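You operate a simulated robot arm through the tools that you are given. There is no shell and no other tool.

You are at the controls of a simulated robot arm. One attempt, no reset.

Task
Put things in order on the plinth top. At the end: the brown bung stands where the yellow repair chalk stood; the clear sample cup is in the purple tub; the yellow repair chalk stands where the yellow element stood; the yellow element stands where the clear sample cup stood; whatever was shut is shut again. Leave all else as you found it, and nothing knocked over.

It is judged by the outcome, as a careful person would: the job done as asked, and still so three seconds after it is handed in. It fails if anything else is knocked over, pushed out of place, dropped, spilled or broken.

Robot
A 7-joint arm with a two-finger parallel gripper, fixed in place. Base frame: the origin is at the foot of the arm, x ahead of it, y to its left, z up; the work surface is at about z = 76. Units: cm, degrees, N and s.
With the tool pointing down near the work surface it reaches from about 20 to 68 cm from the base axis. Its first joint turns from -66.0 to 66.0 degrees. Payload 2.4 kg.
Tool frame: the origin (TCP) lies between the finger pads and is the grasp point; the fingertips stand 3 cm ahead of it; z points along the fingers, y is the line along which they close. The gripper opens to 9.4 cm. The fingers are 2.8 cm wide and 1 cm thick; the gripper's body (5 by 9.6 cm) begins 5.5 cm behind the TCP.
Orientation is that of the tool frame in the base frame, as [roll, pitch, yaw] about the fixed x, y, z axes, in that order (R = Rz(yaw) Ry(pitch) Rx(roll)). With the fingers straight down and closing along the base's y, the tool's x points along the base's -x, its y along +y and its z along -z.

Tools
- The arm moves only by the tool jog_arm. Its argument "rows" is a list that holds one entry, the list of rows, each a list of 7 numbers: the shift along the tool's x, y, z in units of 50 mm (1.0 is 50 mm), then the turn, a rotation vector about the tool's x, y, z in units of 6 degrees (1.0 is 6 degrees), then the finger opening in cm, from 0 to 9.4. In form: [[[dx, dy, dz, wx, wy, wz, hand], ...]]. A call has 1 to 20 rows; each row shifts and turns the commanded pose from where the row before left it, along the tool's axes as they then stand. A call with a number of a shift or a turn outside -1 to 1 is refused whole. A row lasts 0.2 s, in which the tool goes at most 5 cm and 8.6 degrees; a call with a longer step from one row to the next is refused whole, and so is a gripper value outside its range. A pose out of reach is approached as far as the arm can. The call stops where the force on the tool passes 40 N (or 10 N more than at its start, if that is more) or the arm is blocked; 0.2 s more then pass. The fingers move at their own pace (about 15.3 cm/s each) and stop on an object; they squeeze with about 31 N. The grip force told is the motor's: it shows also when the fingers shut on nothing. Time passes only in rows, and 0.2 s behind the last, so rows that do not move let the fingers close. It gives the time, the measured TCP pose, the force on the tool (base axes), the opening and the grip force at its end, in the units of the frame above (readings bear some noise), with the torque about the TCP (base axes, N m) and any sound that the robot's microphone picked up.
- Cameras (640 x 400 px; columns grow to the right, rows downward): "scene" is fixed at [1.8, 45.93, 144.96]; the picture's right is [-0.90, -0.43, 0.00], its down [-0.23, 0.49, -0.84] and it looks along [0.36, -0.76, -0.54] (base axes); focal length 328 px, centre (320, 200). "wrist" rides on the gripper at [7.6, 1.4, -10.2] in the tool frame; the picture's right is [-0.18, 0.98, 0.00], its down [-0.75, -0.14, -0.64] and it looks along [-0.63, -0.12, 0.77] (tool axes); focal length 243 px, centre (320, 200). There is no depth. A picture from a camera that has moved, and an enlarged one, comes with that camera's place and axes in the base frame and with its lens.
- capture(camera): a new picture of that camera. No time passes.
- enlarge(camera, box): a new picture of the part [left, top, right, bottom] of that camera's present view, enlarged. No time passes.
- finish_job(): hands the job in; it is judged then, once.

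Nothing tells you positions but the pictures and the camera data. Unless the task says otherwise, let go and move clear before handing in.

The tools are called after ">>>" by a JSON object that holds its "op" and its "data". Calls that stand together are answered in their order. jog_arm: Moves the arm, as the interface text tells. Its arguments: {"type":"object","properties":{"rows":{"type":"array","items":{"type":"array","items":{"type":"array","items":{"type":"number"}}}}},"required":["rows"]} The other tools are called the same way: capture (camera) takes a picture; enlarge (camera, box) takes an enlarged picture of a part of a camera's view; finish_job () hands the job in.

At the start:

```text
time: 0.0
tcp_pos: [37.37, -19.6, 107.07]
tool_rot: [-179.9, -0.1, 180.0]
contact_force: [-0.1, -0.4, 0.1]
wrist_torque: [0.0, -0.01, 0.02]
width: 9.4
grip_force: 0.0
```

scene: 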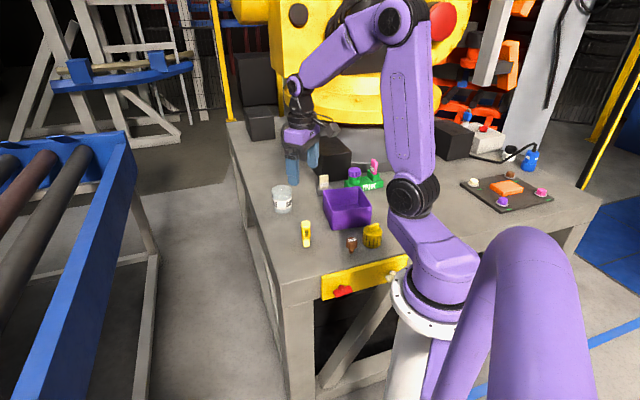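
wrist: 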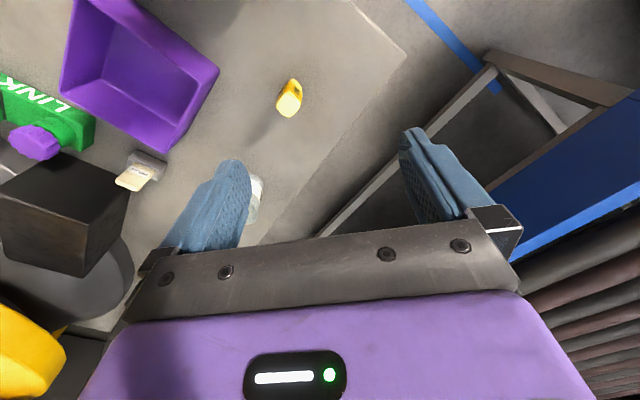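

I see the plinth with a clear cup, a purple tub, a yellow chalk-like object, a small brown item, a yellow ribbed object and other items. I'll take a closer look before moving.

>>> {"op": "enlarge", "data": {"camera": "scene", "box": [260, 150, 420, 310]}}

>>> {"op": "enlarge", "data": {"camera": "scene", "box": [430, 100, 590, 230]}}

>>> {"op": "enlarge", "data": {"camera": "wrist", "box": [0, 0, 320, 200]}}

```text
2.50 times, centred on (340, 230) of scene
camera zoom: at [1.8, 45.93, 144.96], right [-0.9, -0.43, 0.0], down [-0.23, 0.49, -0.84], along [0.36, -0.76, -0.54], focal length 821 px, centre (270, 125)
```

zoom: 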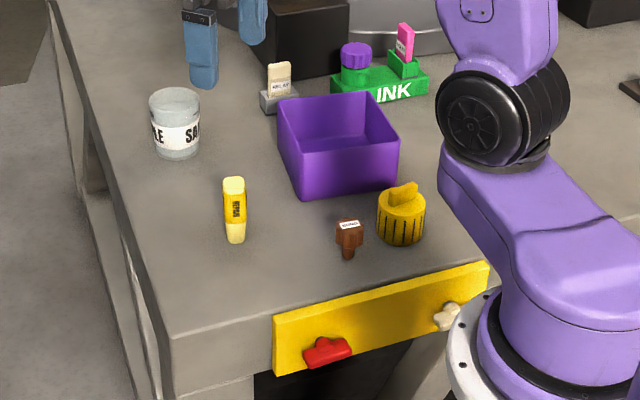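

```text
3.08 times, centred on (510, 165) of scene
camera zoom: at [1.8, 45.93, 144.96], right [-0.9, -0.43, 0.0], down [-0.23, 0.49, -0.84], along [0.36, -0.76, -0.54], focal length 1010 px, centre (-265, 308)
```

zoom: 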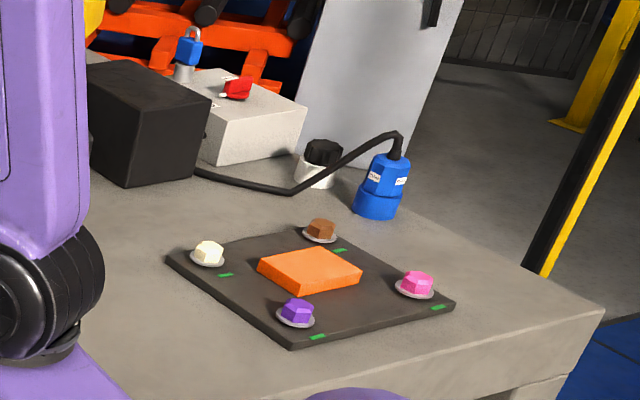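

```text
2.00 times, centred on (160, 100) of wrist
camera zoom: at [29.74, -18.14, 117.4], right [0.18, 0.98, 0.0], down [0.75, -0.14, 0.64], along [0.63, -0.12, -0.77], focal length 485 px, centre (640, 400)
```

zoom: 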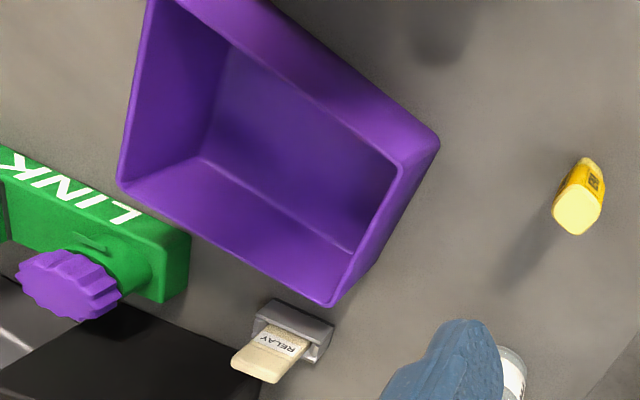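

I'll zoom in more on the individual objects to identify which is the chalk, the element and the bung.

>>> {"op": "enlarge", "data": {"camera": "scene", "box": [290, 210, 390, 260]}}

>>> {"op": "enlarge", "data": {"camera": "scene", "box": [260, 160, 340, 220]}}

>>> {"op": "enlarge", "data": {"camera": "scene", "box": [310, 245, 410, 305]}}

>>> {"op": "enlarge", "data": {"camera": "scene", "box": [220, 60, 400, 200]}}

>>> {"op": "enlarge", "data": {"camera": "wrist", "box": [0, 60, 160, 360]}}

```text
6.40 times, centred on (340, 235) of scene
camera zoom: at [1.8, 45.93, 144.96], right [-0.9, -0.43, 0.0], down [-0.23, 0.49, -0.84], along [0.36, -0.76, -0.54], focal length 2101 px, centre (192, -24)
```

zoom: 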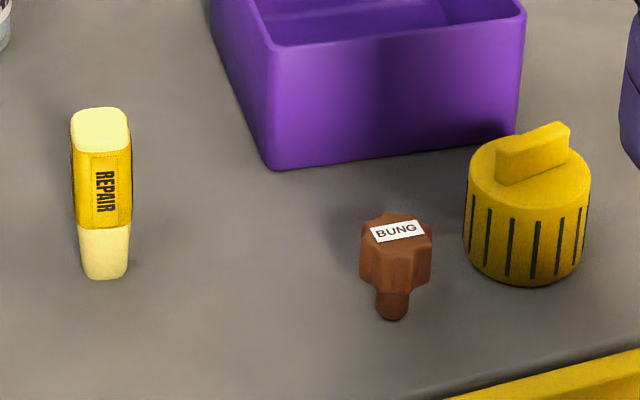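

```text
6.67 times, centred on (300, 190) of scene
camera zoom: at [1.8, 45.93, 144.96], right [-0.9, -0.43, 0.0], down [-0.23, 0.49, -0.84], along [0.36, -0.76, -0.54], focal length 2189 px, centre (453, 267)
```

zoom: 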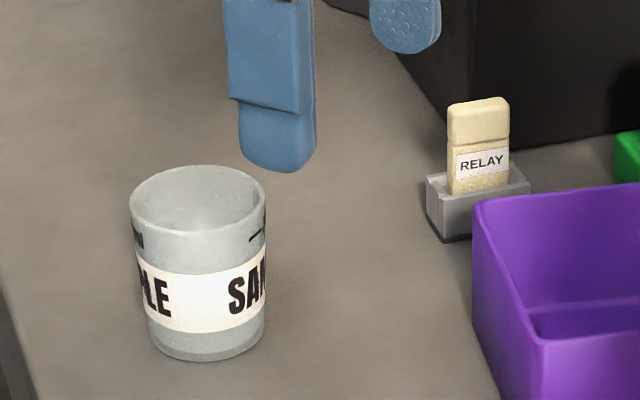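

```text
6.40 times, centred on (360, 275) of scene
camera zoom: at [1.8, 45.93, 144.96], right [-0.9, -0.43, 0.0], down [-0.23, 0.49, -0.84], along [0.36, -0.76, -0.54], focal length 2101 px, centre (64, -280)
```

zoom: 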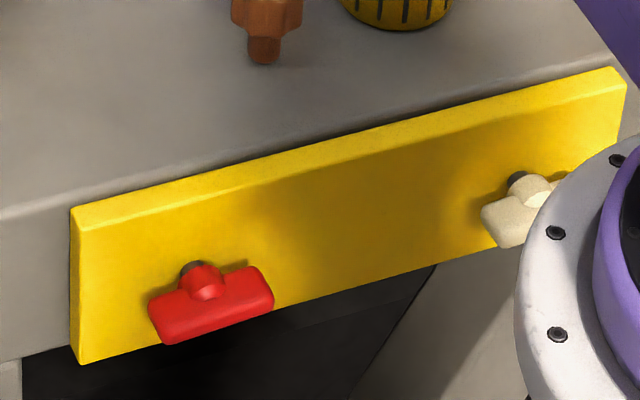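

```text
2.86 times, centred on (310, 130) of scene
camera zoom: at [1.8, 45.93, 144.96], right [-0.9, -0.43, 0.0], down [-0.23, 0.49, -0.84], along [0.36, -0.76, -0.54], focal length 938 px, centre (349, 400)
```

zoom: 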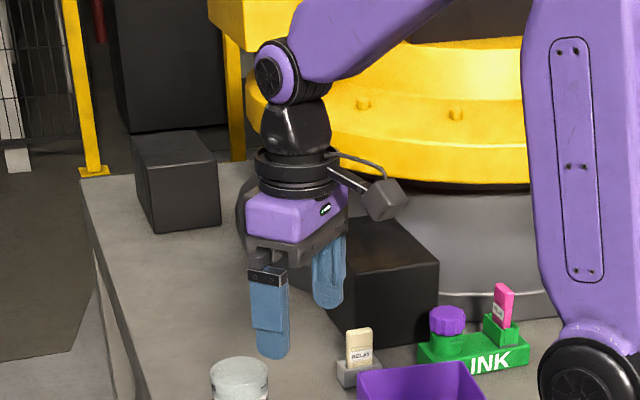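

```text
1.33 times, centred on (80, 210) of wrist
camera zoom: at [29.74, -18.14, 117.4], right [0.18, 0.98, 0.0], down [0.75, -0.14, 0.64], along [0.63, -0.12, -0.77], focal length 324 px, centre (640, 187)
```

zoom: 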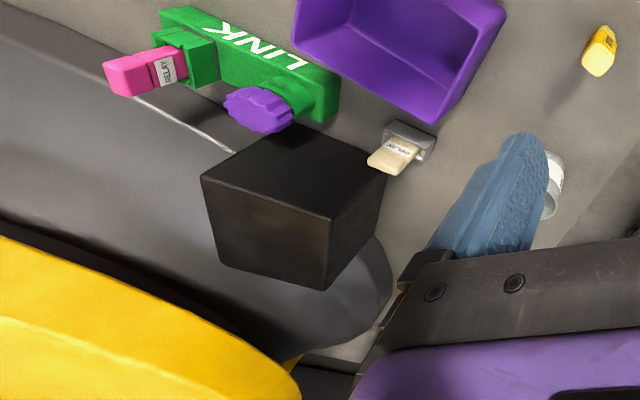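

The chalk is the standing stick marked REPAIR at about (40,-24), and the bung is at about (26,-28). The yellow ribbed canister, which I take to be the element, is at about (21,-34), and the cup is at about (57,-39). I'll move sideways, up high, to view these with the wrist camera and refine the positions.

>>> {"op": "jog_arm", "data": {"rows": [[[0, -0.7, 0, 0, 0, 0, 9.4], [0, -0.7, 0, 0, 0, 0, 9.4], [0, -0.7, 0, 0, 0, 0, 9.4], [0, -0.7, 0, 0, 0, 0, 9.4], [0, 0, 0, 0, 0, 0, 9.4]]]}}

>>> {"op": "capture", "data": {"camera": "wrist"}}

```text
time: 1.2
tcp_pos: [37.36, -33.73, 106.96]
tool_rot: [-179.9, 0.0, 180.0]
contact_force: [0.4, 0.4, -0.1]
wrist_torque: [-0.05, -0.02, -0.02]
width: 9.41
grip_force: 0.1
```

```text
taken
camera wrist: at [29.63, -32.22, 117.22], right [0.18, 0.98, 0.0], down [0.75, -0.14, 0.64], along [0.63, -0.12, -0.77], focal length 243 px, centre (320, 200)
```

wrist: 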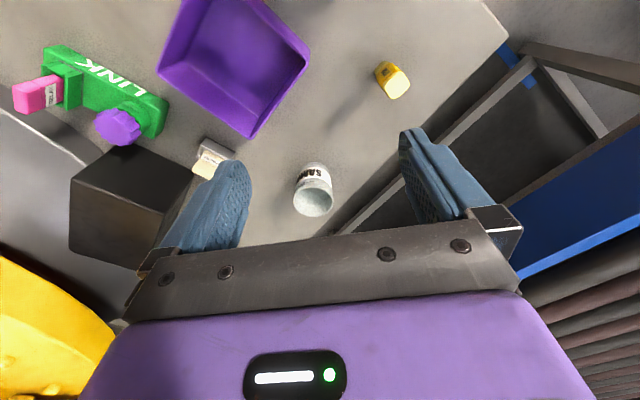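

The cup shows between the fingers, with the tub and chalk beyond it. I'll zoom in to measure them.

>>> {"op": "enlarge", "data": {"camera": "wrist", "box": [270, 150, 350, 230]}}

>>> {"op": "enlarge", "data": {"camera": "wrist", "box": [150, 0, 330, 140]}}

>>> {"op": "enlarge", "data": {"camera": "wrist", "box": [350, 40, 430, 110]}}

```text
5.00 times, centred on (310, 190) of wrist
camera zoom: at [29.63, -32.22, 117.22], right [0.18, 0.98, 0.0], down [0.75, -0.14, 0.64], along [0.63, -0.12, -0.77], focal length 1213 px, centre (370, 250)
```

zoom: 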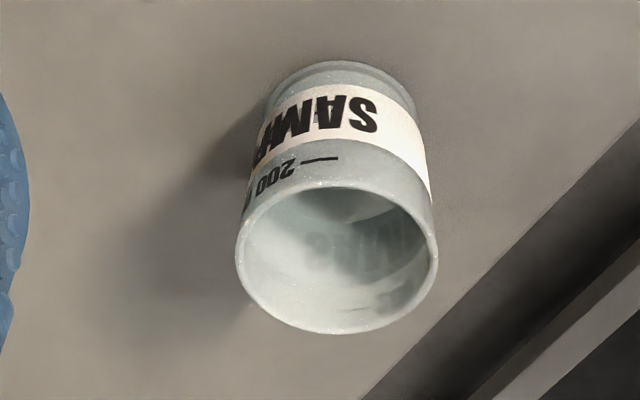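

```text
2.86 times, centred on (240, 70) of wrist
camera zoom: at [29.63, -32.22, 117.22], right [0.18, 0.98, 0.0], down [0.75, -0.14, 0.64], along [0.63, -0.12, -0.77], focal length 693 px, centre (549, 571)
```

zoom: 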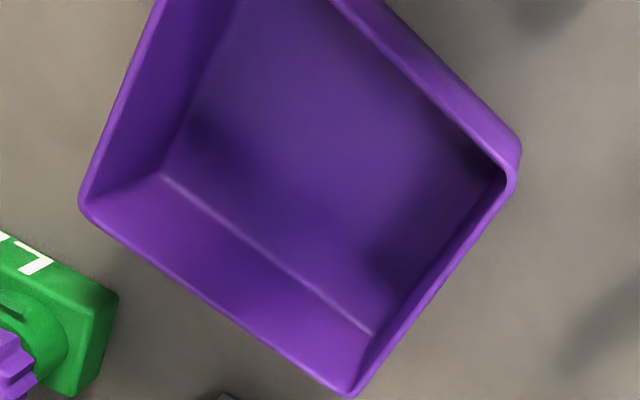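

```text
5.71 times, centred on (390, 75) of wrist
camera zoom: at [29.63, -32.22, 117.22], right [0.18, 0.98, 0.0], down [0.75, -0.14, 0.64], along [0.63, -0.12, -0.77], focal length 1386 px, centre (-80, 914)
```

zoom: 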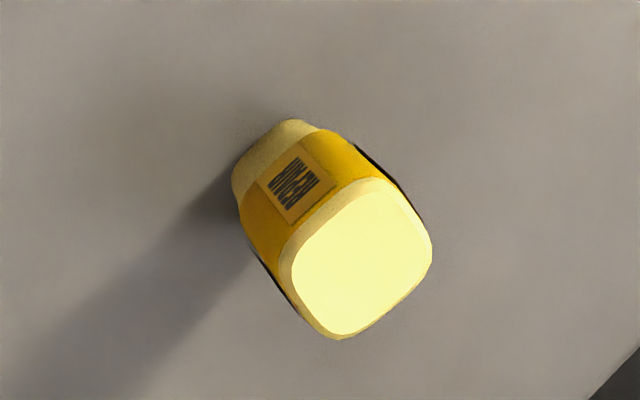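

The cup is at about (56.3,-38.3), 9.3 cm tall and 7 cm across. The tub's centre is at about (33.7,-44.2) and the chalk is at about (39.9,-24.2). I'll take the cup first, moving above it at a safe height and checking reach.

>>> {"op": "jog_arm", "data": {"rows": [[[-0.631, -0.152, 0.333, 0, 0, 0, 9.4], [-0.631, -0.152, 0.333, 0, 0, 0, 9.4], [-0.631, -0.152, 0.333, 0, 0, 0, 9.4], [-0.631, -0.152, 0.333, 0, 0, 0, 9.4], [-0.631, -0.152, 0.333, 0, 0, 0, 9.4], [-0.631, -0.152, 0.333, 0, 0, 0, 9.4], [0, 0, 0, 0, 0, 0, 9.4]]]}}

>>> {"op": "capture", "data": {"camera": "wrist"}}

>>> {"op": "capture", "data": {"camera": "scene"}}

```text
time: 2.8
tcp_pos: [56.48, -38.06, 97.13]
tool_rot: [-180.0, 0.0, -179.9]
contact_force: [-0.2, 0.0, 0.0]
wrist_torque: [-0.01, 0.03, 0.0]
width: 9.41
grip_force: 0.2
```

```text
taken
camera wrist: at [48.77, -36.61, 107.42], right [0.18, 0.98, 0.0], down [0.75, -0.14, 0.64], along [0.63, -0.12, -0.77], focal length 243 px, centre (320, 200)
```

wrist: 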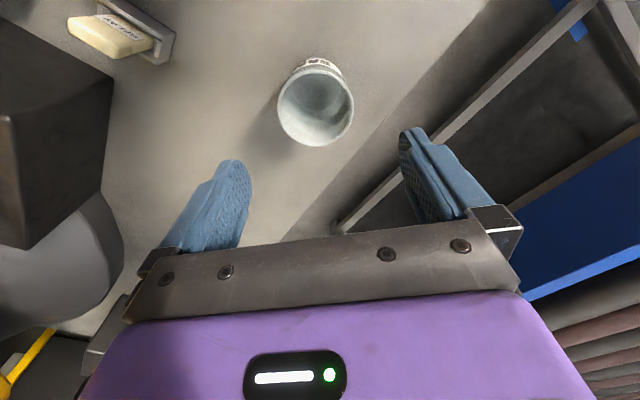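

```text
taken
```

scene: 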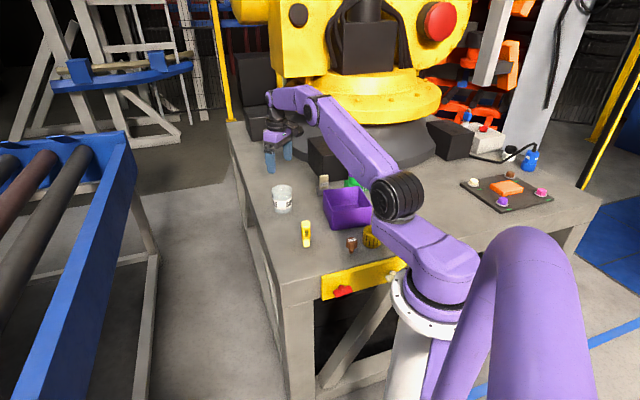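

The arm reached that pose fine. I'll measure the cup more precisely from here.

>>> {"op": "enlarge", "data": {"camera": "wrist", "box": [260, 40, 380, 160]}}

```text
3.33 times, centred on (320, 100) of wrist
camera zoom: at [48.77, -36.61, 107.42], right [0.18, 0.98, 0.0], down [0.75, -0.14, 0.64], along [0.63, -0.12, -0.77], focal length 809 px, centre (320, 533)
```

zoom: 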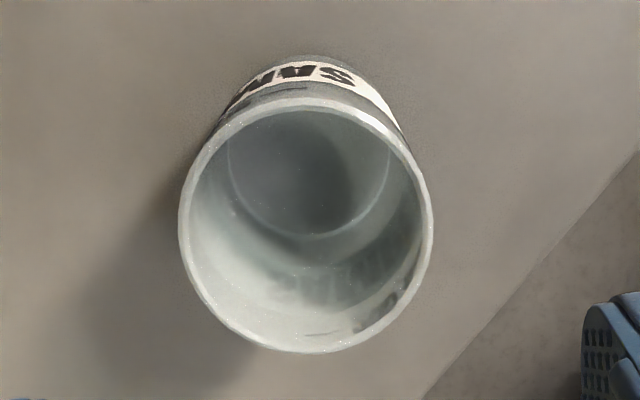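

The cup is centred at about (56.45,-38.4). I'll descend partway with a small correction and verify the fingers straddle it.

>>> {"op": "jog_arm", "data": {"rows": [[[-0.03, -0.05, 0.4, 0, 0, 0, 9.4], [0, 0, 0.4, 0, 0, 0, 9.4], [0, 0, 0.4, 0, 0, 0, 9.4], [0, 0, 0.4, 0, 0, 0, 9.4], [0, 0, 0, 0, 0, 0, 9.4]]]}}

>>> {"op": "capture", "data": {"camera": "wrist"}}

```text
time: 4.0
tcp_pos: [56.72, -38.28, 89.15]
tool_rot: [180.0, 0.0, 180.0]
contact_force: [-0.3, 0.8, -0.3]
wrist_torque: [-0.02, 0.0, -0.02]
width: 9.39
grip_force: 0.1
```

```text
taken
camera wrist: at [48.97, -36.85, 99.47], right [0.18, 0.98, 0.0], down [0.75, -0.14, 0.64], along [0.63, -0.12, -0.77], focal length 243 px, centre (320, 200)
```

wrist: 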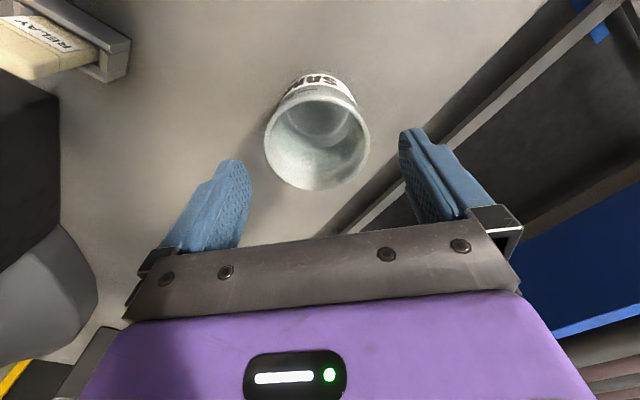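

The fingers straddle the cup with clearance on both sides. I'll descend to gripping height and close.

>>> {"op": "jog_arm", "data": {"rows": [[[0.05, 0, 0.3, 0, 0, 0, 9.4], [0, 0, 0.3, 0, 0, 0, 9.4], [0, 0, 0.3, 0, 0, 0, 9.4], [0, 0, 0.3, 0, 0, 0, 9.4], [0, 0, 0.3, 0, 0, 0, 9.4], [0, 0, 0, 0, 0, 0, 9.4]]]}}

>>> {"op": "capture", "data": {"camera": "wrist"}}

>>> {"op": "enlarge", "data": {"camera": "scene", "box": [220, 110, 380, 270]}}

```text
time: 5.4
tcp_pos: [56.35, -38.43, 81.52]
tool_rot: [-179.9, 0.0, -179.9]
contact_force: [0.6, 0.2, 0.3]
wrist_torque: [0.03, -0.02, 0.0]
width: 9.39
grip_force: 0.0
```

```text
taken
camera wrist: at [48.61, -36.95, 91.85], right [0.18, 0.98, 0.0], down [0.75, -0.14, 0.64], along [0.63, -0.12, -0.77], focal length 243 px, centre (320, 200)
```

wrist: 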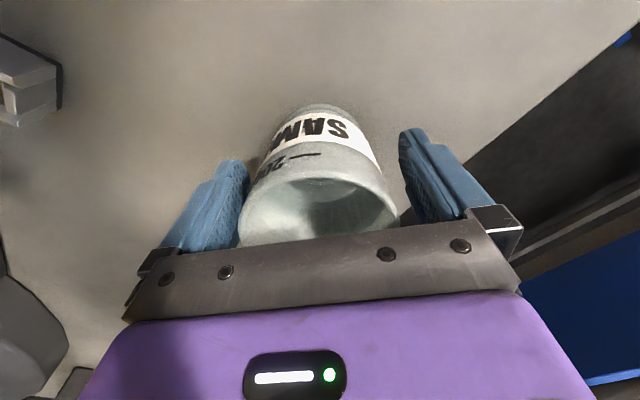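

```text
2.50 times, centred on (300, 190) of scene
camera zoom: at [1.8, 45.93, 144.96], right [-0.9, -0.43, 0.0], down [-0.23, 0.49, -0.84], along [0.36, -0.76, -0.54], focal length 821 px, centre (370, 225)
```

zoom: 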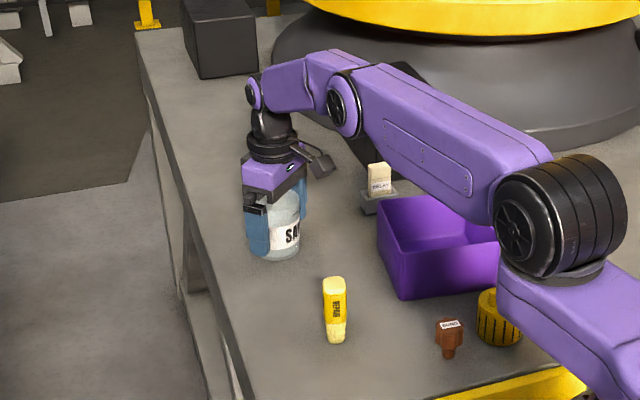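

The cup sits centrally between the fingers. Closing gently now.

>>> {"op": "jog_arm", "data": {"rows": [[[0, 0, 0, 0, 0, 0, 8.0], [0, 0, 0, 0, 0, 0, 7.2], [0, 0, 0, 0, 0, 0, 6.0], [0, 0, 0, 0, 0, 0, 5.0], [0, 0, 0, 0, 0, 0, 5.0]]]}}

>>> {"op": "capture", "data": {"camera": "wrist"}}

```text
time: 6.6
tcp_pos: [56.33, -38.37, 81.56]
tool_rot: [-179.9, 0.0, -180.0]
contact_force: [0.0, 0.2, 0.6]
wrist_torque: [0.01, -0.02, 0.0]
width: 7.51
grip_force: 30.7
```

```text
taken
camera wrist: at [48.6, -36.94, 91.86], right [0.18, 0.98, 0.0], down [0.75, -0.14, 0.64], along [0.63, -0.12, -0.77], focal length 243 px, centre (320, 200)
```

wrist: 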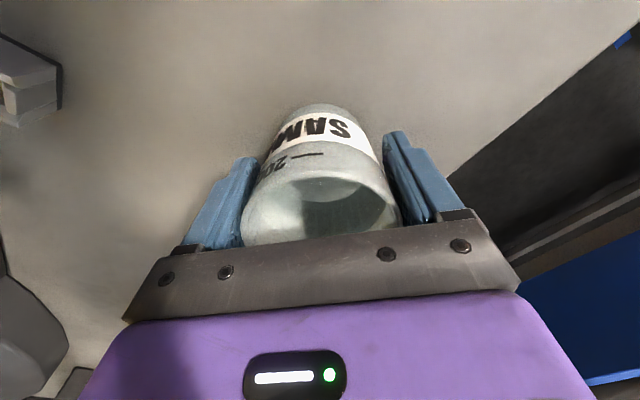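

The grip is firm at 7.5 cm. Lifting slightly first to check the hold.

>>> {"op": "jog_arm", "data": {"rows": [[[0, 0, -0.1, 0, 0, 0, 5.0], [0, 0, -0.2, 0, 0, 0, 5.0], [0, 0, -0.3, 0, 0, 0, 5.0], [0, 0, 0, 0, 0, 0, 5.0]]]}}

>>> {"op": "capture", "data": {"camera": "wrist"}}

>>> {"op": "enlarge", "data": {"camera": "scene", "box": [240, 130, 340, 230]}}

```text
time: 7.6
tcp_pos: [56.4, -38.44, 84.46]
tool_rot: [-180.0, 0.0, -180.0]
contact_force: [0.3, -0.1, 0.4]
wrist_torque: [0.01, 0.02, 0.01]
width: 7.5
grip_force: 31.5
```

```text
taken
camera wrist: at [48.57, -37.02, 94.83], right [0.18, 0.98, 0.0], down [0.75, -0.14, 0.64], along [0.63, -0.12, -0.77], focal length 243 px, centre (320, 200)
```

wrist: 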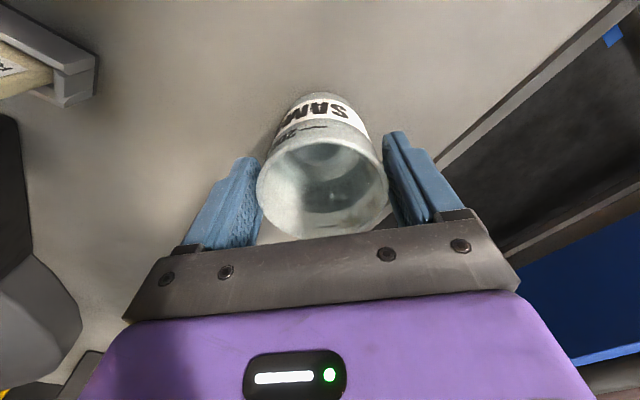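

```text
4.00 times, centred on (290, 180) of scene
camera zoom: at [1.8, 45.93, 144.96], right [-0.9, -0.43, 0.0], down [-0.23, 0.49, -0.84], along [0.36, -0.76, -0.54], focal length 1313 px, centre (440, 280)
```

zoom: 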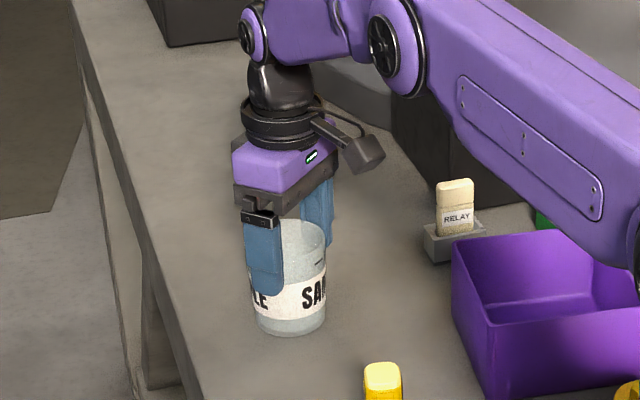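

It looks like the cup may have stayed on the surface while the fingers rose. I'll look closely.

>>> {"op": "enlarge", "data": {"camera": "wrist", "box": [180, 70, 460, 250]}}

>>> {"op": "enlarge", "data": {"camera": "scene", "box": [255, 160, 315, 220]}}

```text
2.22 times, centred on (320, 160) of wrist
camera zoom: at [48.57, -37.02, 94.83], right [0.18, 0.98, 0.0], down [0.75, -0.14, 0.64], along [0.63, -0.12, -0.77], focal length 539 px, centre (320, 289)
```

zoom: 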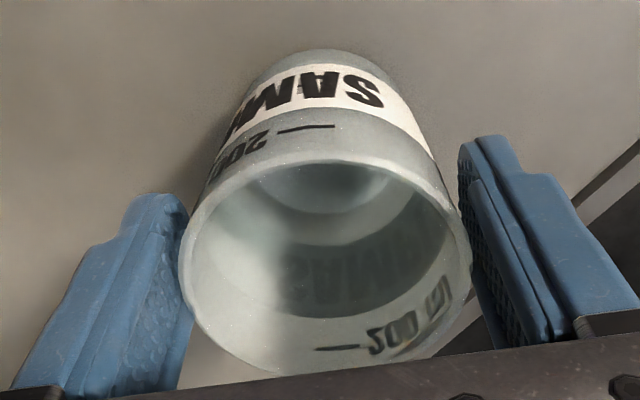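

```text
6.67 times, centred on (285, 190) of scene
camera zoom: at [1.8, 45.93, 144.96], right [-0.9, -0.43, 0.0], down [-0.23, 0.49, -0.84], along [0.36, -0.76, -0.54], focal length 2189 px, centre (553, 267)
```

zoom: 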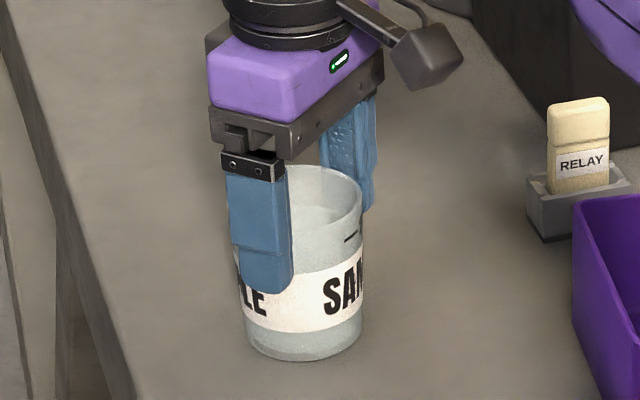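

The fingers slid up the cup, which is still standing in place. I'll test the hold with a very small lift, watching the force.

>>> {"op": "jog_arm", "data": {"rows": [[[0, 0, -0.04, 0, 0, 0, 5.0]]]}}

>>> {"op": "capture", "data": {"camera": "wrist"}}

```text
time: 8.0
tcp_pos: [56.44, -38.49, 84.73]
tool_rot: [180.0, 0.0, -180.0]
contact_force: [0.8, 0.4, -0.2]
wrist_torque: [0.02, -0.03, -0.01]
width: 7.48
grip_force: 30.7
```

```text
taken
camera wrist: at [48.57, -36.99, 95.07], right [0.18, 0.98, 0.0], down [0.75, -0.14, 0.64], along [0.63, -0.12, -0.77], focal length 243 px, centre (320, 200)
```

wrist: 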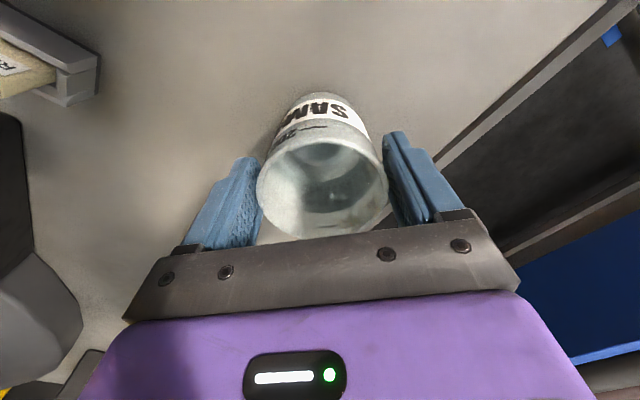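

The cup didn't shift relative to the fingers this time, so it may be held now. I'll lift another small amount slowly and check.

>>> {"op": "jog_arm", "data": {"rows": [[[0, 0, -0.04, 0, 0, 0, 5.0], [0, 0, -0.04, 0, 0, 0, 5.0], [0, 0, -0.04, 0, 0, 0, 5.0], [0, 0, -0.04, 0, 0, 0, 5.0], [0, 0, 0, 0, 0, 0, 5.0]]]}}

>>> {"op": "capture", "data": {"camera": "wrist"}}

>>> {"op": "enlarge", "data": {"camera": "scene", "box": [255, 160, 315, 220]}}

```text
time: 9.2
tcp_pos: [56.38, -38.52, 85.71]
tool_rot: [-180.0, 0.0, 180.0]
contact_force: [0.8, 0.0, -0.5]
wrist_torque: [0.0, -0.01, -0.01]
width: 7.45
grip_force: 30.9
```

```text
taken
camera wrist: at [48.61, -37.01, 95.93], right [0.18, 0.98, 0.0], down [0.75, -0.14, 0.64], along [0.63, -0.12, -0.77], focal length 243 px, centre (320, 200)
```

wrist: 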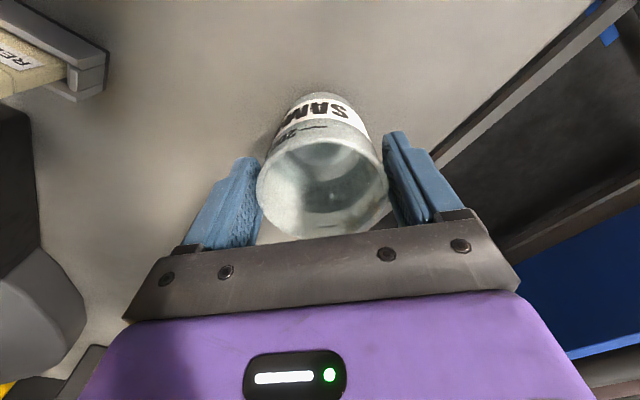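

```text
6.67 times, centred on (285, 190) of scene
camera zoom: at [1.8, 45.93, 144.96], right [-0.9, -0.43, 0.0], down [-0.23, 0.49, -0.84], along [0.36, -0.76, -0.54], focal length 2189 px, centre (553, 267)
```

zoom: 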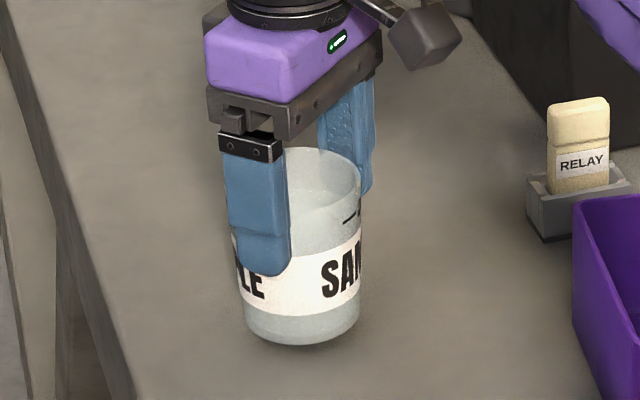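

The cup is now rising with the fingers, its base clear of the surface. I'll lift it slowly above the height of the tub's rim.

>>> {"op": "jog_arm", "data": {"rows": [[[0, 0, -0.1, 0, 0, 0, 4.5], [0, 0, -0.2, 0, 0, 0, 4.5], [0, 0, -0.2, 0, 0, 0, 4.5], [0, 0, -0.2, 0, 0, 0, 4.5], [0, 0, -0.2, 0, 0, 0, 4.5], [0, 0, -0.2, 0, 0, 0, 4.5], [0, 0, -0.2, 0, 0, 0, 4.5], [0, 0, -0.2, 0, 0, 0, 4.5], [0, 0, -0.2, 0, 0, 0, 4.5], [0, 0, -0.2, 0, 0, 0, 4.5], [0, 0, -0.1, 0, 0, 0, 4.5], [0, 0, 0, 0, 0, 0, 4.5]]]}}

>>> {"op": "capture", "data": {"camera": "wrist"}}

>>> {"op": "capture", "data": {"camera": "scene"}}

```text
time: 11.8
tcp_pos: [56.39, -38.4, 95.68]
tool_rot: [180.0, 0.0, 179.9]
contact_force: [-0.3, 0.2, -0.6]
wrist_torque: [0.0, 0.03, -0.02]
width: 7.51
grip_force: 30.9
```

```text
taken
camera wrist: at [48.66, -36.95, 105.93], right [0.18, 0.98, 0.0], down [0.75, -0.14, 0.64], along [0.63, -0.12, -0.77], focal length 243 px, centre (320, 200)
```

wrist: 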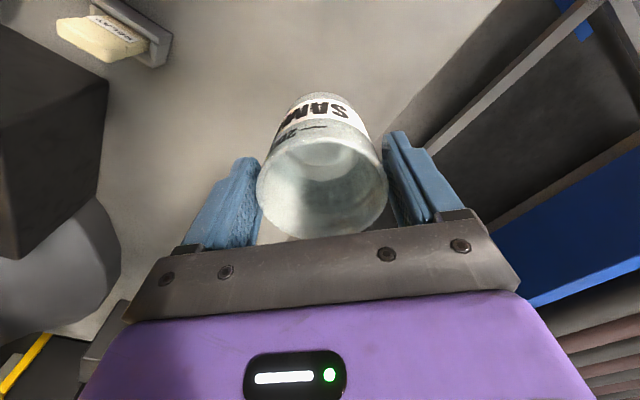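

```text
taken
```

scene: 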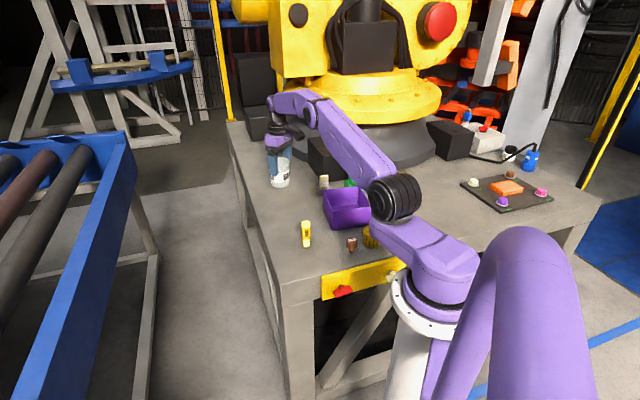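

The cup is held securely with its bottom at about z=87. I'll move it slowly towards a point over the tub's centre.

>>> {"op": "jog_arm", "data": {"rows": [[[0.15, -0.04, 0, 0, 0, 0, 4.5], [0.3, -0.077, 0, 0, 0, 0, 4.5], [0.3, -0.077, 0, 0, 0, 0, 4.5], [0.3, -0.077, 0, 0, 0, 0, 4.5], [0.3, -0.077, 0, 0, 0, 0, 4.5], [0.3, -0.077, 0, 0, 0, 0, 4.5], [0.3, -0.077, 0, 0, 0, 0, 4.5], [0.3, -0.077, 0, 0, 0, 0, 4.5], [0.3, -0.077, 0, 0, 0, 0, 4.5], [0.3, -0.077, 0, 0, 0, 0, 4.5], [0.3, -0.077, 0, 0, 0, 0, 4.5], [0.3, -0.077, 0, 0, 0, 0, 4.5], [0.3, -0.077, 0, 0, 0, 0, 4.5], [0.3, -0.077, 0, 0, 0, 0, 4.5], [0.3, -0.077, 0, 0, 0, 0, 4.5], [0.19, -0.05, 0, 0, 0, 0, 4.5], [0, 0, 0, 0, 0, 0, 4.5]]]}}

>>> {"op": "capture", "data": {"camera": "wrist"}}

>>> {"op": "capture", "data": {"camera": "scene"}}

```text
time: 15.4
tcp_pos: [33.63, -44.32, 95.68]
tool_rot: [-180.0, 0.0, 179.9]
contact_force: [0.1, 0.0, -0.4]
wrist_torque: [-0.02, -0.01, -0.01]
width: 7.48
grip_force: 31.1
```

```text
taken
camera wrist: at [25.85, -42.86, 105.94], right [0.18, 0.98, 0.0], down [0.75, -0.14, 0.64], along [0.63, -0.12, -0.77], focal length 243 px, centre (320, 200)
```

wrist: 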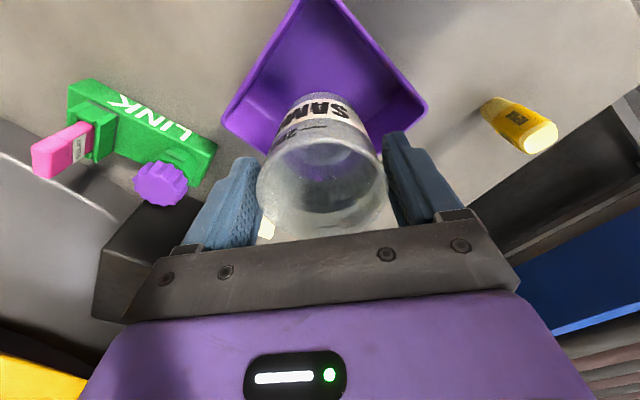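

```text
taken
```

scene: 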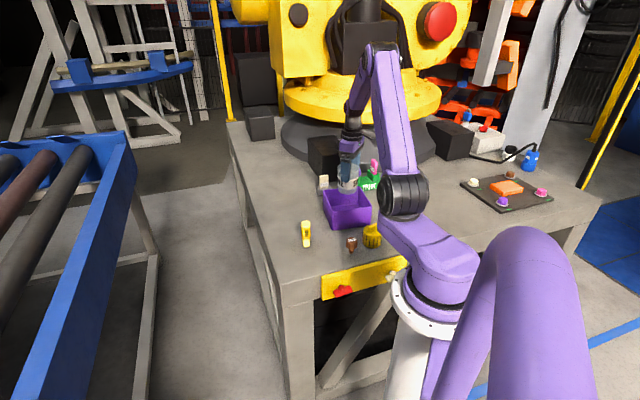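

The cup is over the tub, whose centre I recompute at about (34,-44.1). I'll lower it to just above the floor of the tub.

>>> {"op": "jog_arm", "data": {"rows": [[[-0.07, 0.04, 0.2, 0, 0, 0, 4.5], [0, 0, 0.2, 0, 0, 0, 4.5], [0, 0, 0.2, 0, 0, 0, 4.5], [0, 0, 0.2, 0, 0, 0, 4.5], [0, 0, 0.2, 0, 0, 0, 4.5], [0, 0, 0.2, 0, 0, 0, 4.5], [0, 0, 0.2, 0, 0, 0, 4.5], [0, 0, 0.2, 0, 0, 0, 4.5], [0, 0, 0.2, 0, 0, 0, 4.5], [0, 0, 0.1, 0, 0, 0, 4.5], [0, 0, 0, 0, 0, 0, 4.5]]]}}

>>> {"op": "capture", "data": {"camera": "wrist"}}

>>> {"op": "enlarge", "data": {"camera": "scene", "box": [300, 140, 400, 240]}}

```text
time: 17.8
tcp_pos: [34.06, -44.11, 86.17]
tool_rot: [180.0, 0.0, -179.9]
contact_force: [-0.7, 0.0, -0.4]
wrist_torque: [-0.01, 0.01, -0.01]
width: 7.46
grip_force: 30.6
```

```text
taken
camera wrist: at [26.27, -42.66, 96.44], right [0.18, 0.98, 0.0], down [0.75, -0.14, 0.64], along [0.63, -0.12, -0.77], focal length 243 px, centre (320, 200)
```

wrist: 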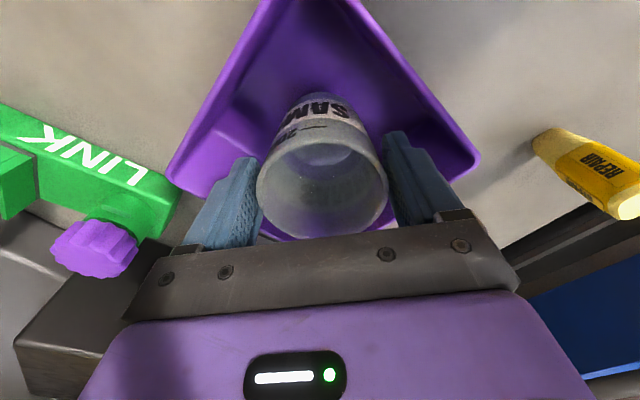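

```text
4.00 times, centred on (350, 190) of scene
camera zoom: at [1.8, 45.93, 144.96], right [-0.9, -0.43, 0.0], down [-0.23, 0.49, -0.84], along [0.36, -0.76, -0.54], focal length 1313 px, centre (200, 240)
```

zoom: 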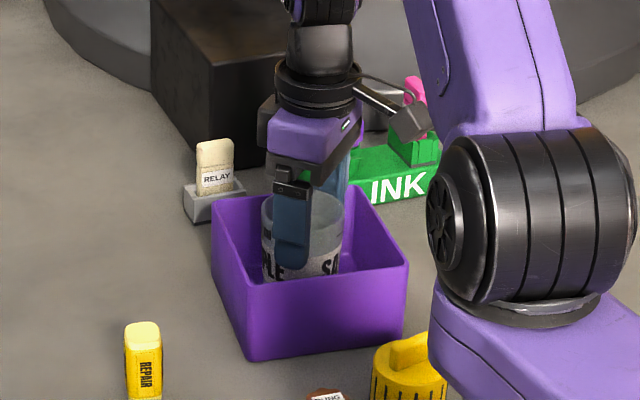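

The cup is inside the tub, just above its floor. I'll lower in fine steps until it touches.

>>> {"op": "jog_arm", "data": {"rows": [[[0, 0, 0.04, 0, 0, 0, 4.5], [0, 0, 0.04, 0, 0, 0, 4.5], [0, 0, 0.04, 0, 0, 0, 4.5], [0, 0, 0.03, 0, 0, 0, 4.5]]]}}

>>> {"op": "capture", "data": {"camera": "wrist"}}

```text
time: 18.8
tcp_pos: [34.06, -44.17, 85.32]
tool_rot: [-179.9, 0.1, 180.0]
contact_force: [-1.2, -0.7, 0.3]
wrist_torque: [-0.01, 0.0, -0.01]
width: 7.48
grip_force: 31.3
```

```text
taken
camera wrist: at [26.33, -42.65, 95.64], right [0.18, 0.98, 0.0], down [0.75, -0.14, 0.64], along [0.63, -0.12, -0.77], focal length 243 px, centre (320, 200)
```

wrist: 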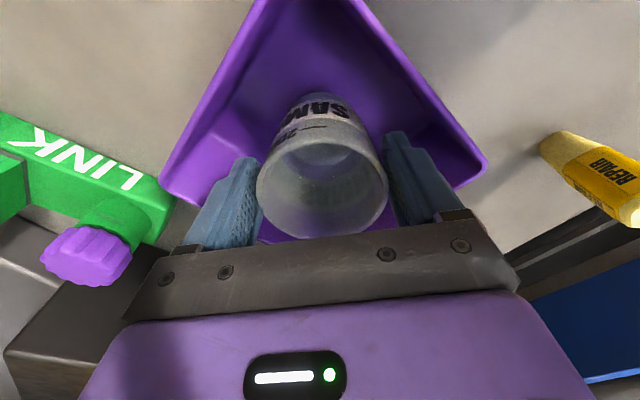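

There's no contact yet. Continuing down finely.

>>> {"op": "jog_arm", "data": {"rows": [[[0, 0, 0.03, 0, 0, 0, 4.5], [0, 0, 0.03, 0, 0, 0, 4.5]]]}}

>>> {"op": "enlarge", "data": {"camera": "wrist", "box": [230, 80, 410, 250]}}

```text
time: 19.4
tcp_pos: [34.02, -43.99, 85.03]
tool_rot: [179.9, -0.1, -180.0]
contact_force: [0.0, -0.5, -0.6]
wrist_torque: [-0.06, -0.01, -0.01]
width: 7.47
grip_force: 31.3
```

```text
2.35 times, centred on (320, 165) of wrist
camera zoom: at [26.29, -42.63, 95.32], right [0.18, 0.98, 0.0], down [0.75, -0.14, 0.64], along [0.63, -0.12, -0.77], focal length 571 px, centre (320, 282)
```

zoom: 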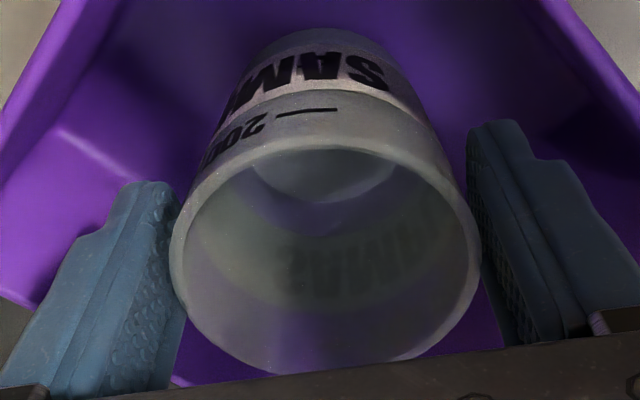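

>>> {"op": "jog_arm", "data": {"rows": [[[0, 0, 0.03, 0, 0, 0, 4.5], [0, 0, 0.03, 0, 0, 0, 4.5]]]}}

>>> {"op": "enlarge", "data": {"camera": "wrist", "box": [230, 80, 410, 250]}}

```text
time: 20.0
tcp_pos: [34.08, -44.1, 85.0]
tool_rot: [-179.9, 0.1, -179.9]
contact_force: [-0.6, 4.4, 23.1]
wrist_torque: [0.06, -0.13, 0.06]
width: 7.51
grip_force: 31.3
```

```text
2.35 times, centred on (320, 165) of wrist
camera zoom: at [26.27, -42.65, 95.22], right [0.18, 0.98, 0.0], down [0.75, -0.14, 0.64], along [0.63, -0.12, -0.76], focal length 571 px, centre (320, 282)
```

zoom: 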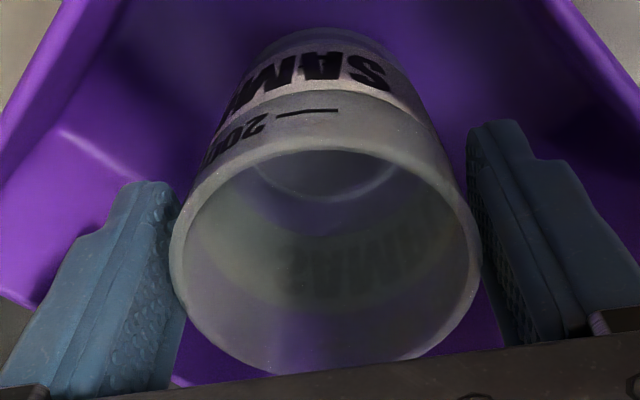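

The cup is on the tub floor, with 23 N of contact. I'll ease the load, then open and rise straight up.

>>> {"op": "jog_arm", "data": {"rows": [[[0, 0, -0.04, 0, 0, 0, 4.5], [0, 0, 0, 0, 0, 0, 4.5], [0, 0, 0, 0, 0, 0, 7.6], [0, 0, 0, 0, 0, 0, 8.2], [0, 0, 0, 0, 0, 0, 9.0], [0, 0, 0, 0, 0, 0, 9.0]]]}}

>>> {"op": "capture", "data": {"camera": "wrist"}}

```text
time: 21.4
tcp_pos: [33.97, -44.05, 84.97]
tool_rot: [179.9, 0.0, 179.9]
contact_force: [-0.8, 0.0, -0.6]
wrist_torque: [0.02, -0.03, -0.02]
width: 8.98
grip_force: 0.0
```

```text
taken
camera wrist: at [26.2, -42.63, 95.23], right [0.18, 0.98, 0.0], down [0.75, -0.14, 0.64], along [0.63, -0.12, -0.77], focal length 243 px, centre (320, 200)
```

wrist: 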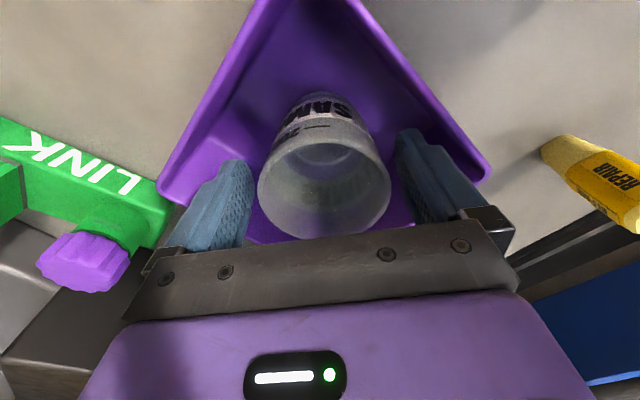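

The cup is released and standing in the tub. Rising straight up.

>>> {"op": "jog_arm", "data": {"rows": [[[0, 0, -0.1, 0, 0, 0, 9.4], [0, 0, -0.2, 0, 0, 0, 9.4], [0, 0, -0.4, 0, 0, 0, 9.4], [0, 0, -0.6, 0, 0, 0, 9.4], [0, 0, -0.7, 0, 0, 0, 9.4], [0, 0, -0.7, 0, 0, 0, 9.4], [0, 0, -0.7, 0, 0, 0, 9.4], [0, 0, -0.6, 0, 0, 0, 9.4], [0, 0, 0, 0, 0, 0, 9.4]]]}}

>>> {"op": "capture", "data": {"camera": "wrist"}}

>>> {"op": "enlarge", "data": {"camera": "scene", "box": [290, 140, 410, 260]}}

```text
time: 23.4
tcp_pos: [34.08, -44.19, 104.87]
tool_rot: [-180.0, 0.0, 180.0]
contact_force: [0.4, -0.1, -0.1]
wrist_torque: [0.06, -0.04, 0.01]
width: 9.4
grip_force: 0.0
```

```text
taken
camera wrist: at [26.36, -42.66, 115.26], right [0.18, 0.98, 0.0], down [0.75, -0.14, 0.64], along [0.63, -0.12, -0.77], focal length 243 px, centre (320, 200)
```

wrist: 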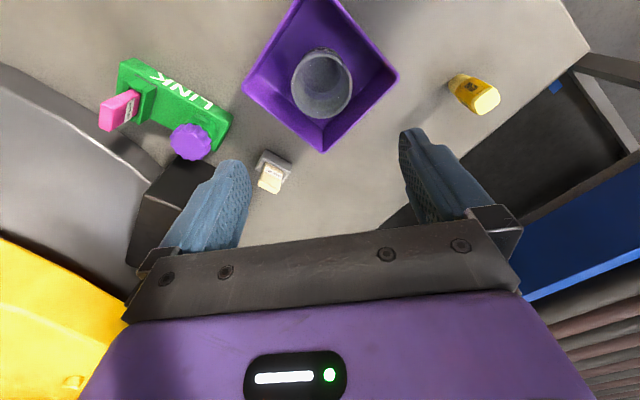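

```text
3.33 times, centred on (350, 200) of scene
camera zoom: at [1.8, 45.93, 144.96], right [-0.9, -0.43, 0.0], down [-0.23, 0.49, -0.84], along [0.36, -0.76, -0.54], focal length 1094 px, centre (220, 200)
```

zoom: 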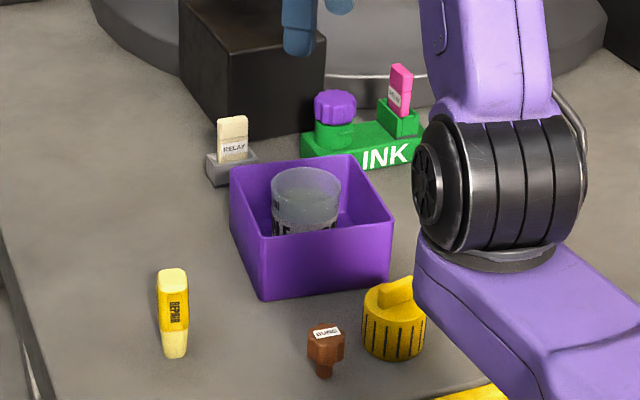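

The cup stands safely in the tub. The element at about (21.4,-34.3) comes next. I'll move above it and turn the tool 90° so the fingers close along base x, clear of the bung, and get a close view.

>>> {"op": "jog_arm", "data": {"rows": [[[0.506, 0.394, 0, 0, 0, 0, 9.4], [0.506, 0.394, 0, 0, 0, 0, 9.4], [0.506, 0.394, 0, 0, 0, 0, 9.4], [0.506, 0.394, 0, 0, 0, 0, 9.4], [0.506, 0.394, 0, 0, 0, 0, 9.4], [0, 0, 0, 0, 0, 0.5, 9.4], [0, 0, 0, 0, 0, 1, 9.4], [0, 0, 0, 0, 0, 1, 9.4], [0, 0, 0, 0, 0, 1, 9.4], [0, 0, 0, 0, 0, 1, 9.4], [0, 0, 0, 0, 0, 1, 9.4], [0, 0, 0, 0, 0, 1, 9.4], [0, 0, 0, 0, 0, 0.5, 9.4], [0, 0, 0, 0, 0, 0, 9.4]]]}}

>>> {"op": "capture", "data": {"camera": "wrist"}}

>>> {"op": "capture", "data": {"camera": "scene"}}

```text
time: 26.4
tcp_pos: [21.27, -34.26, 105.02]
tool_rot: [180.0, 0.0, 137.9]
contact_force: [0.5, 0.5, -0.6]
wrist_torque: [0.01, -0.03, 0.01]
width: 9.41
grip_force: 0.0
```

```text
taken
camera wrist: at [16.5, -28.07, 115.27], right [0.8, 0.61, 0.0], down [0.47, -0.61, 0.64], along [0.39, -0.51, -0.77], focal length 243 px, centre (320, 200)
```

wrist: 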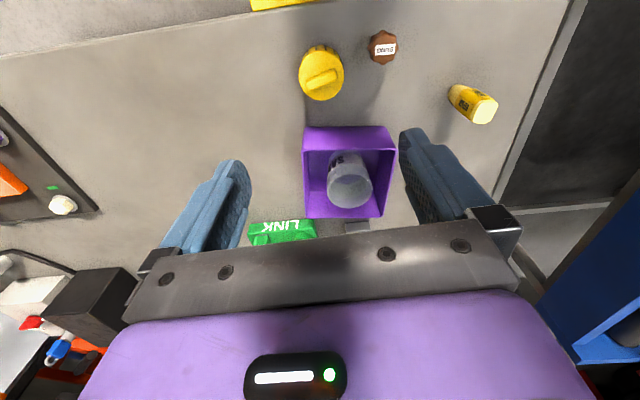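

```text
taken
```

scene: 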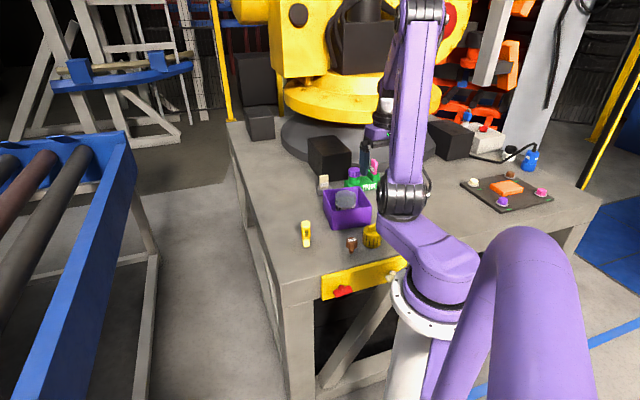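

This view shows the element, bung, chalk and tub together. I'll zoom to measure all of them.

>>> {"op": "enlarge", "data": {"camera": "wrist", "box": [280, 20, 420, 120]}}

>>> {"op": "enlarge", "data": {"camera": "wrist", "box": [430, 60, 520, 140]}}

>>> {"op": "enlarge", "data": {"camera": "wrist", "box": [280, 110, 420, 230]}}

```text
4.00 times, centred on (350, 70) of wrist
camera zoom: at [16.5, -28.07, 115.27], right [0.8, 0.61, 0.0], down [0.47, -0.61, 0.64], along [0.39, -0.51, -0.77], focal length 970 px, centre (200, 720)
```

zoom: 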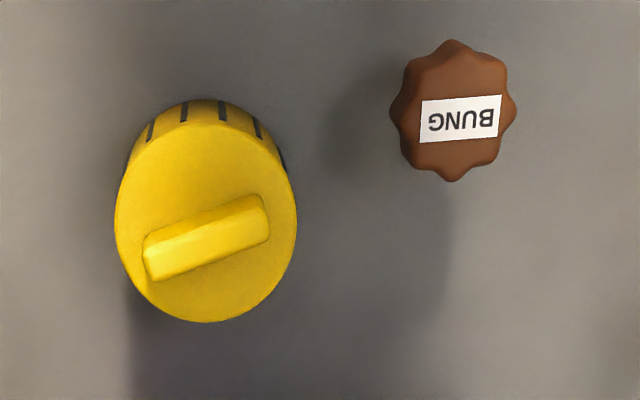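

```text
5.00 times, centred on (475, 100) of wrist
camera zoom: at [16.5, -28.07, 115.27], right [0.8, 0.61, 0.0], down [0.47, -0.61, 0.64], along [0.39, -0.51, -0.77], focal length 1213 px, centre (-455, 700)
```

zoom: 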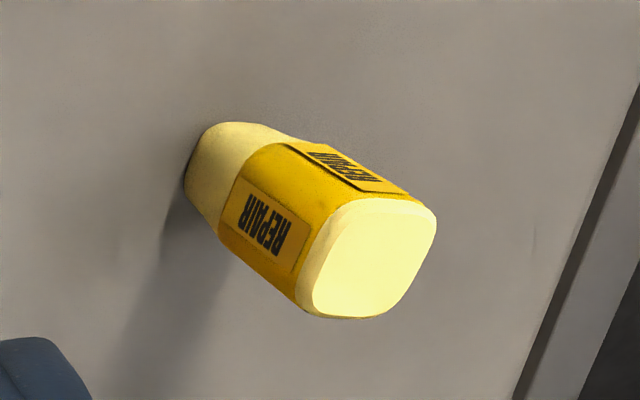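

```text
3.33 times, centred on (350, 170) of wrist
camera zoom: at [16.5, -28.07, 115.27], right [0.8, 0.61, 0.0], down [0.47, -0.61, 0.64], along [0.39, -0.51, -0.77], focal length 809 px, centre (220, 300)
```

zoom: 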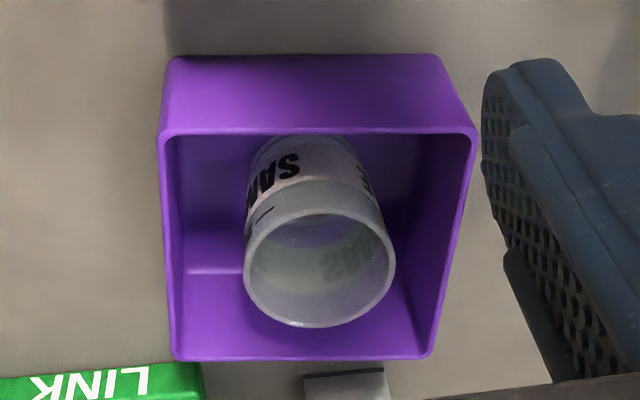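

The element is at about (21.35,-34.1) with its top near z=81.5, the bung at about (25.7,-27.1) and the chalk at about (40.1,-24.2), turned about 35°. I'll finish turning to close along base x, then drop to an intermediate height and check.

>>> {"op": "jog_arm", "data": {"rows": [[[0, 0, 0, 0, 0, 1, 9.4], [0, 0, 0, 0, 0, 1, 9.4], [0, 0, 0, 0, 0, 1, 9.4], [0, 0, 0, 0, 0, 1, 9.4], [0, 0, 0, 0, 0, 1, 9.4], [0, 0, 0, 0, 0, 1, 9.4], [0, 0, 0, 0, 0, 1, 9.4], [0, 0, 0, 0, 0, 1, 9.4], [0, 0, 0.6, 0, 0, 0, 9.4], [0, 0, 0.6, 0, 0, 0, 9.4], [0, 0, 0.6, 0, 0, 0, 9.4], [0, 0, 0.4, 0, 0, 0, 9.4], [0, 0, 0, 0, 0, 0, 9.4]]]}}

>>> {"op": "capture", "data": {"camera": "wrist"}}

>>> {"op": "capture", "data": {"camera": "scene"}}

```text
time: 29.2
tcp_pos: [21.19, -34.32, 93.93]
tool_rot: [180.0, -0.1, 90.0]
contact_force: [-0.6, 0.5, 0.0]
wrist_torque: [-0.01, 0.01, 0.01]
width: 9.41
grip_force: 0.0
```

```text
taken
camera wrist: at [22.61, -26.63, 104.23], right [0.98, -0.18, 0.0], down [-0.14, -0.75, 0.64], along [-0.12, -0.63, -0.77], focal length 243 px, centre (320, 200)
```

wrist: 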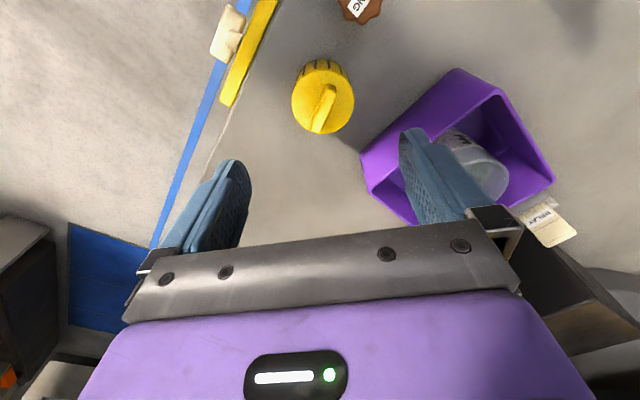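

```text
taken
```

scene: 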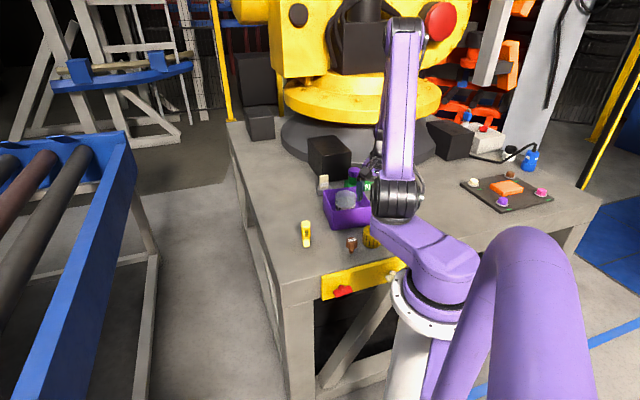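

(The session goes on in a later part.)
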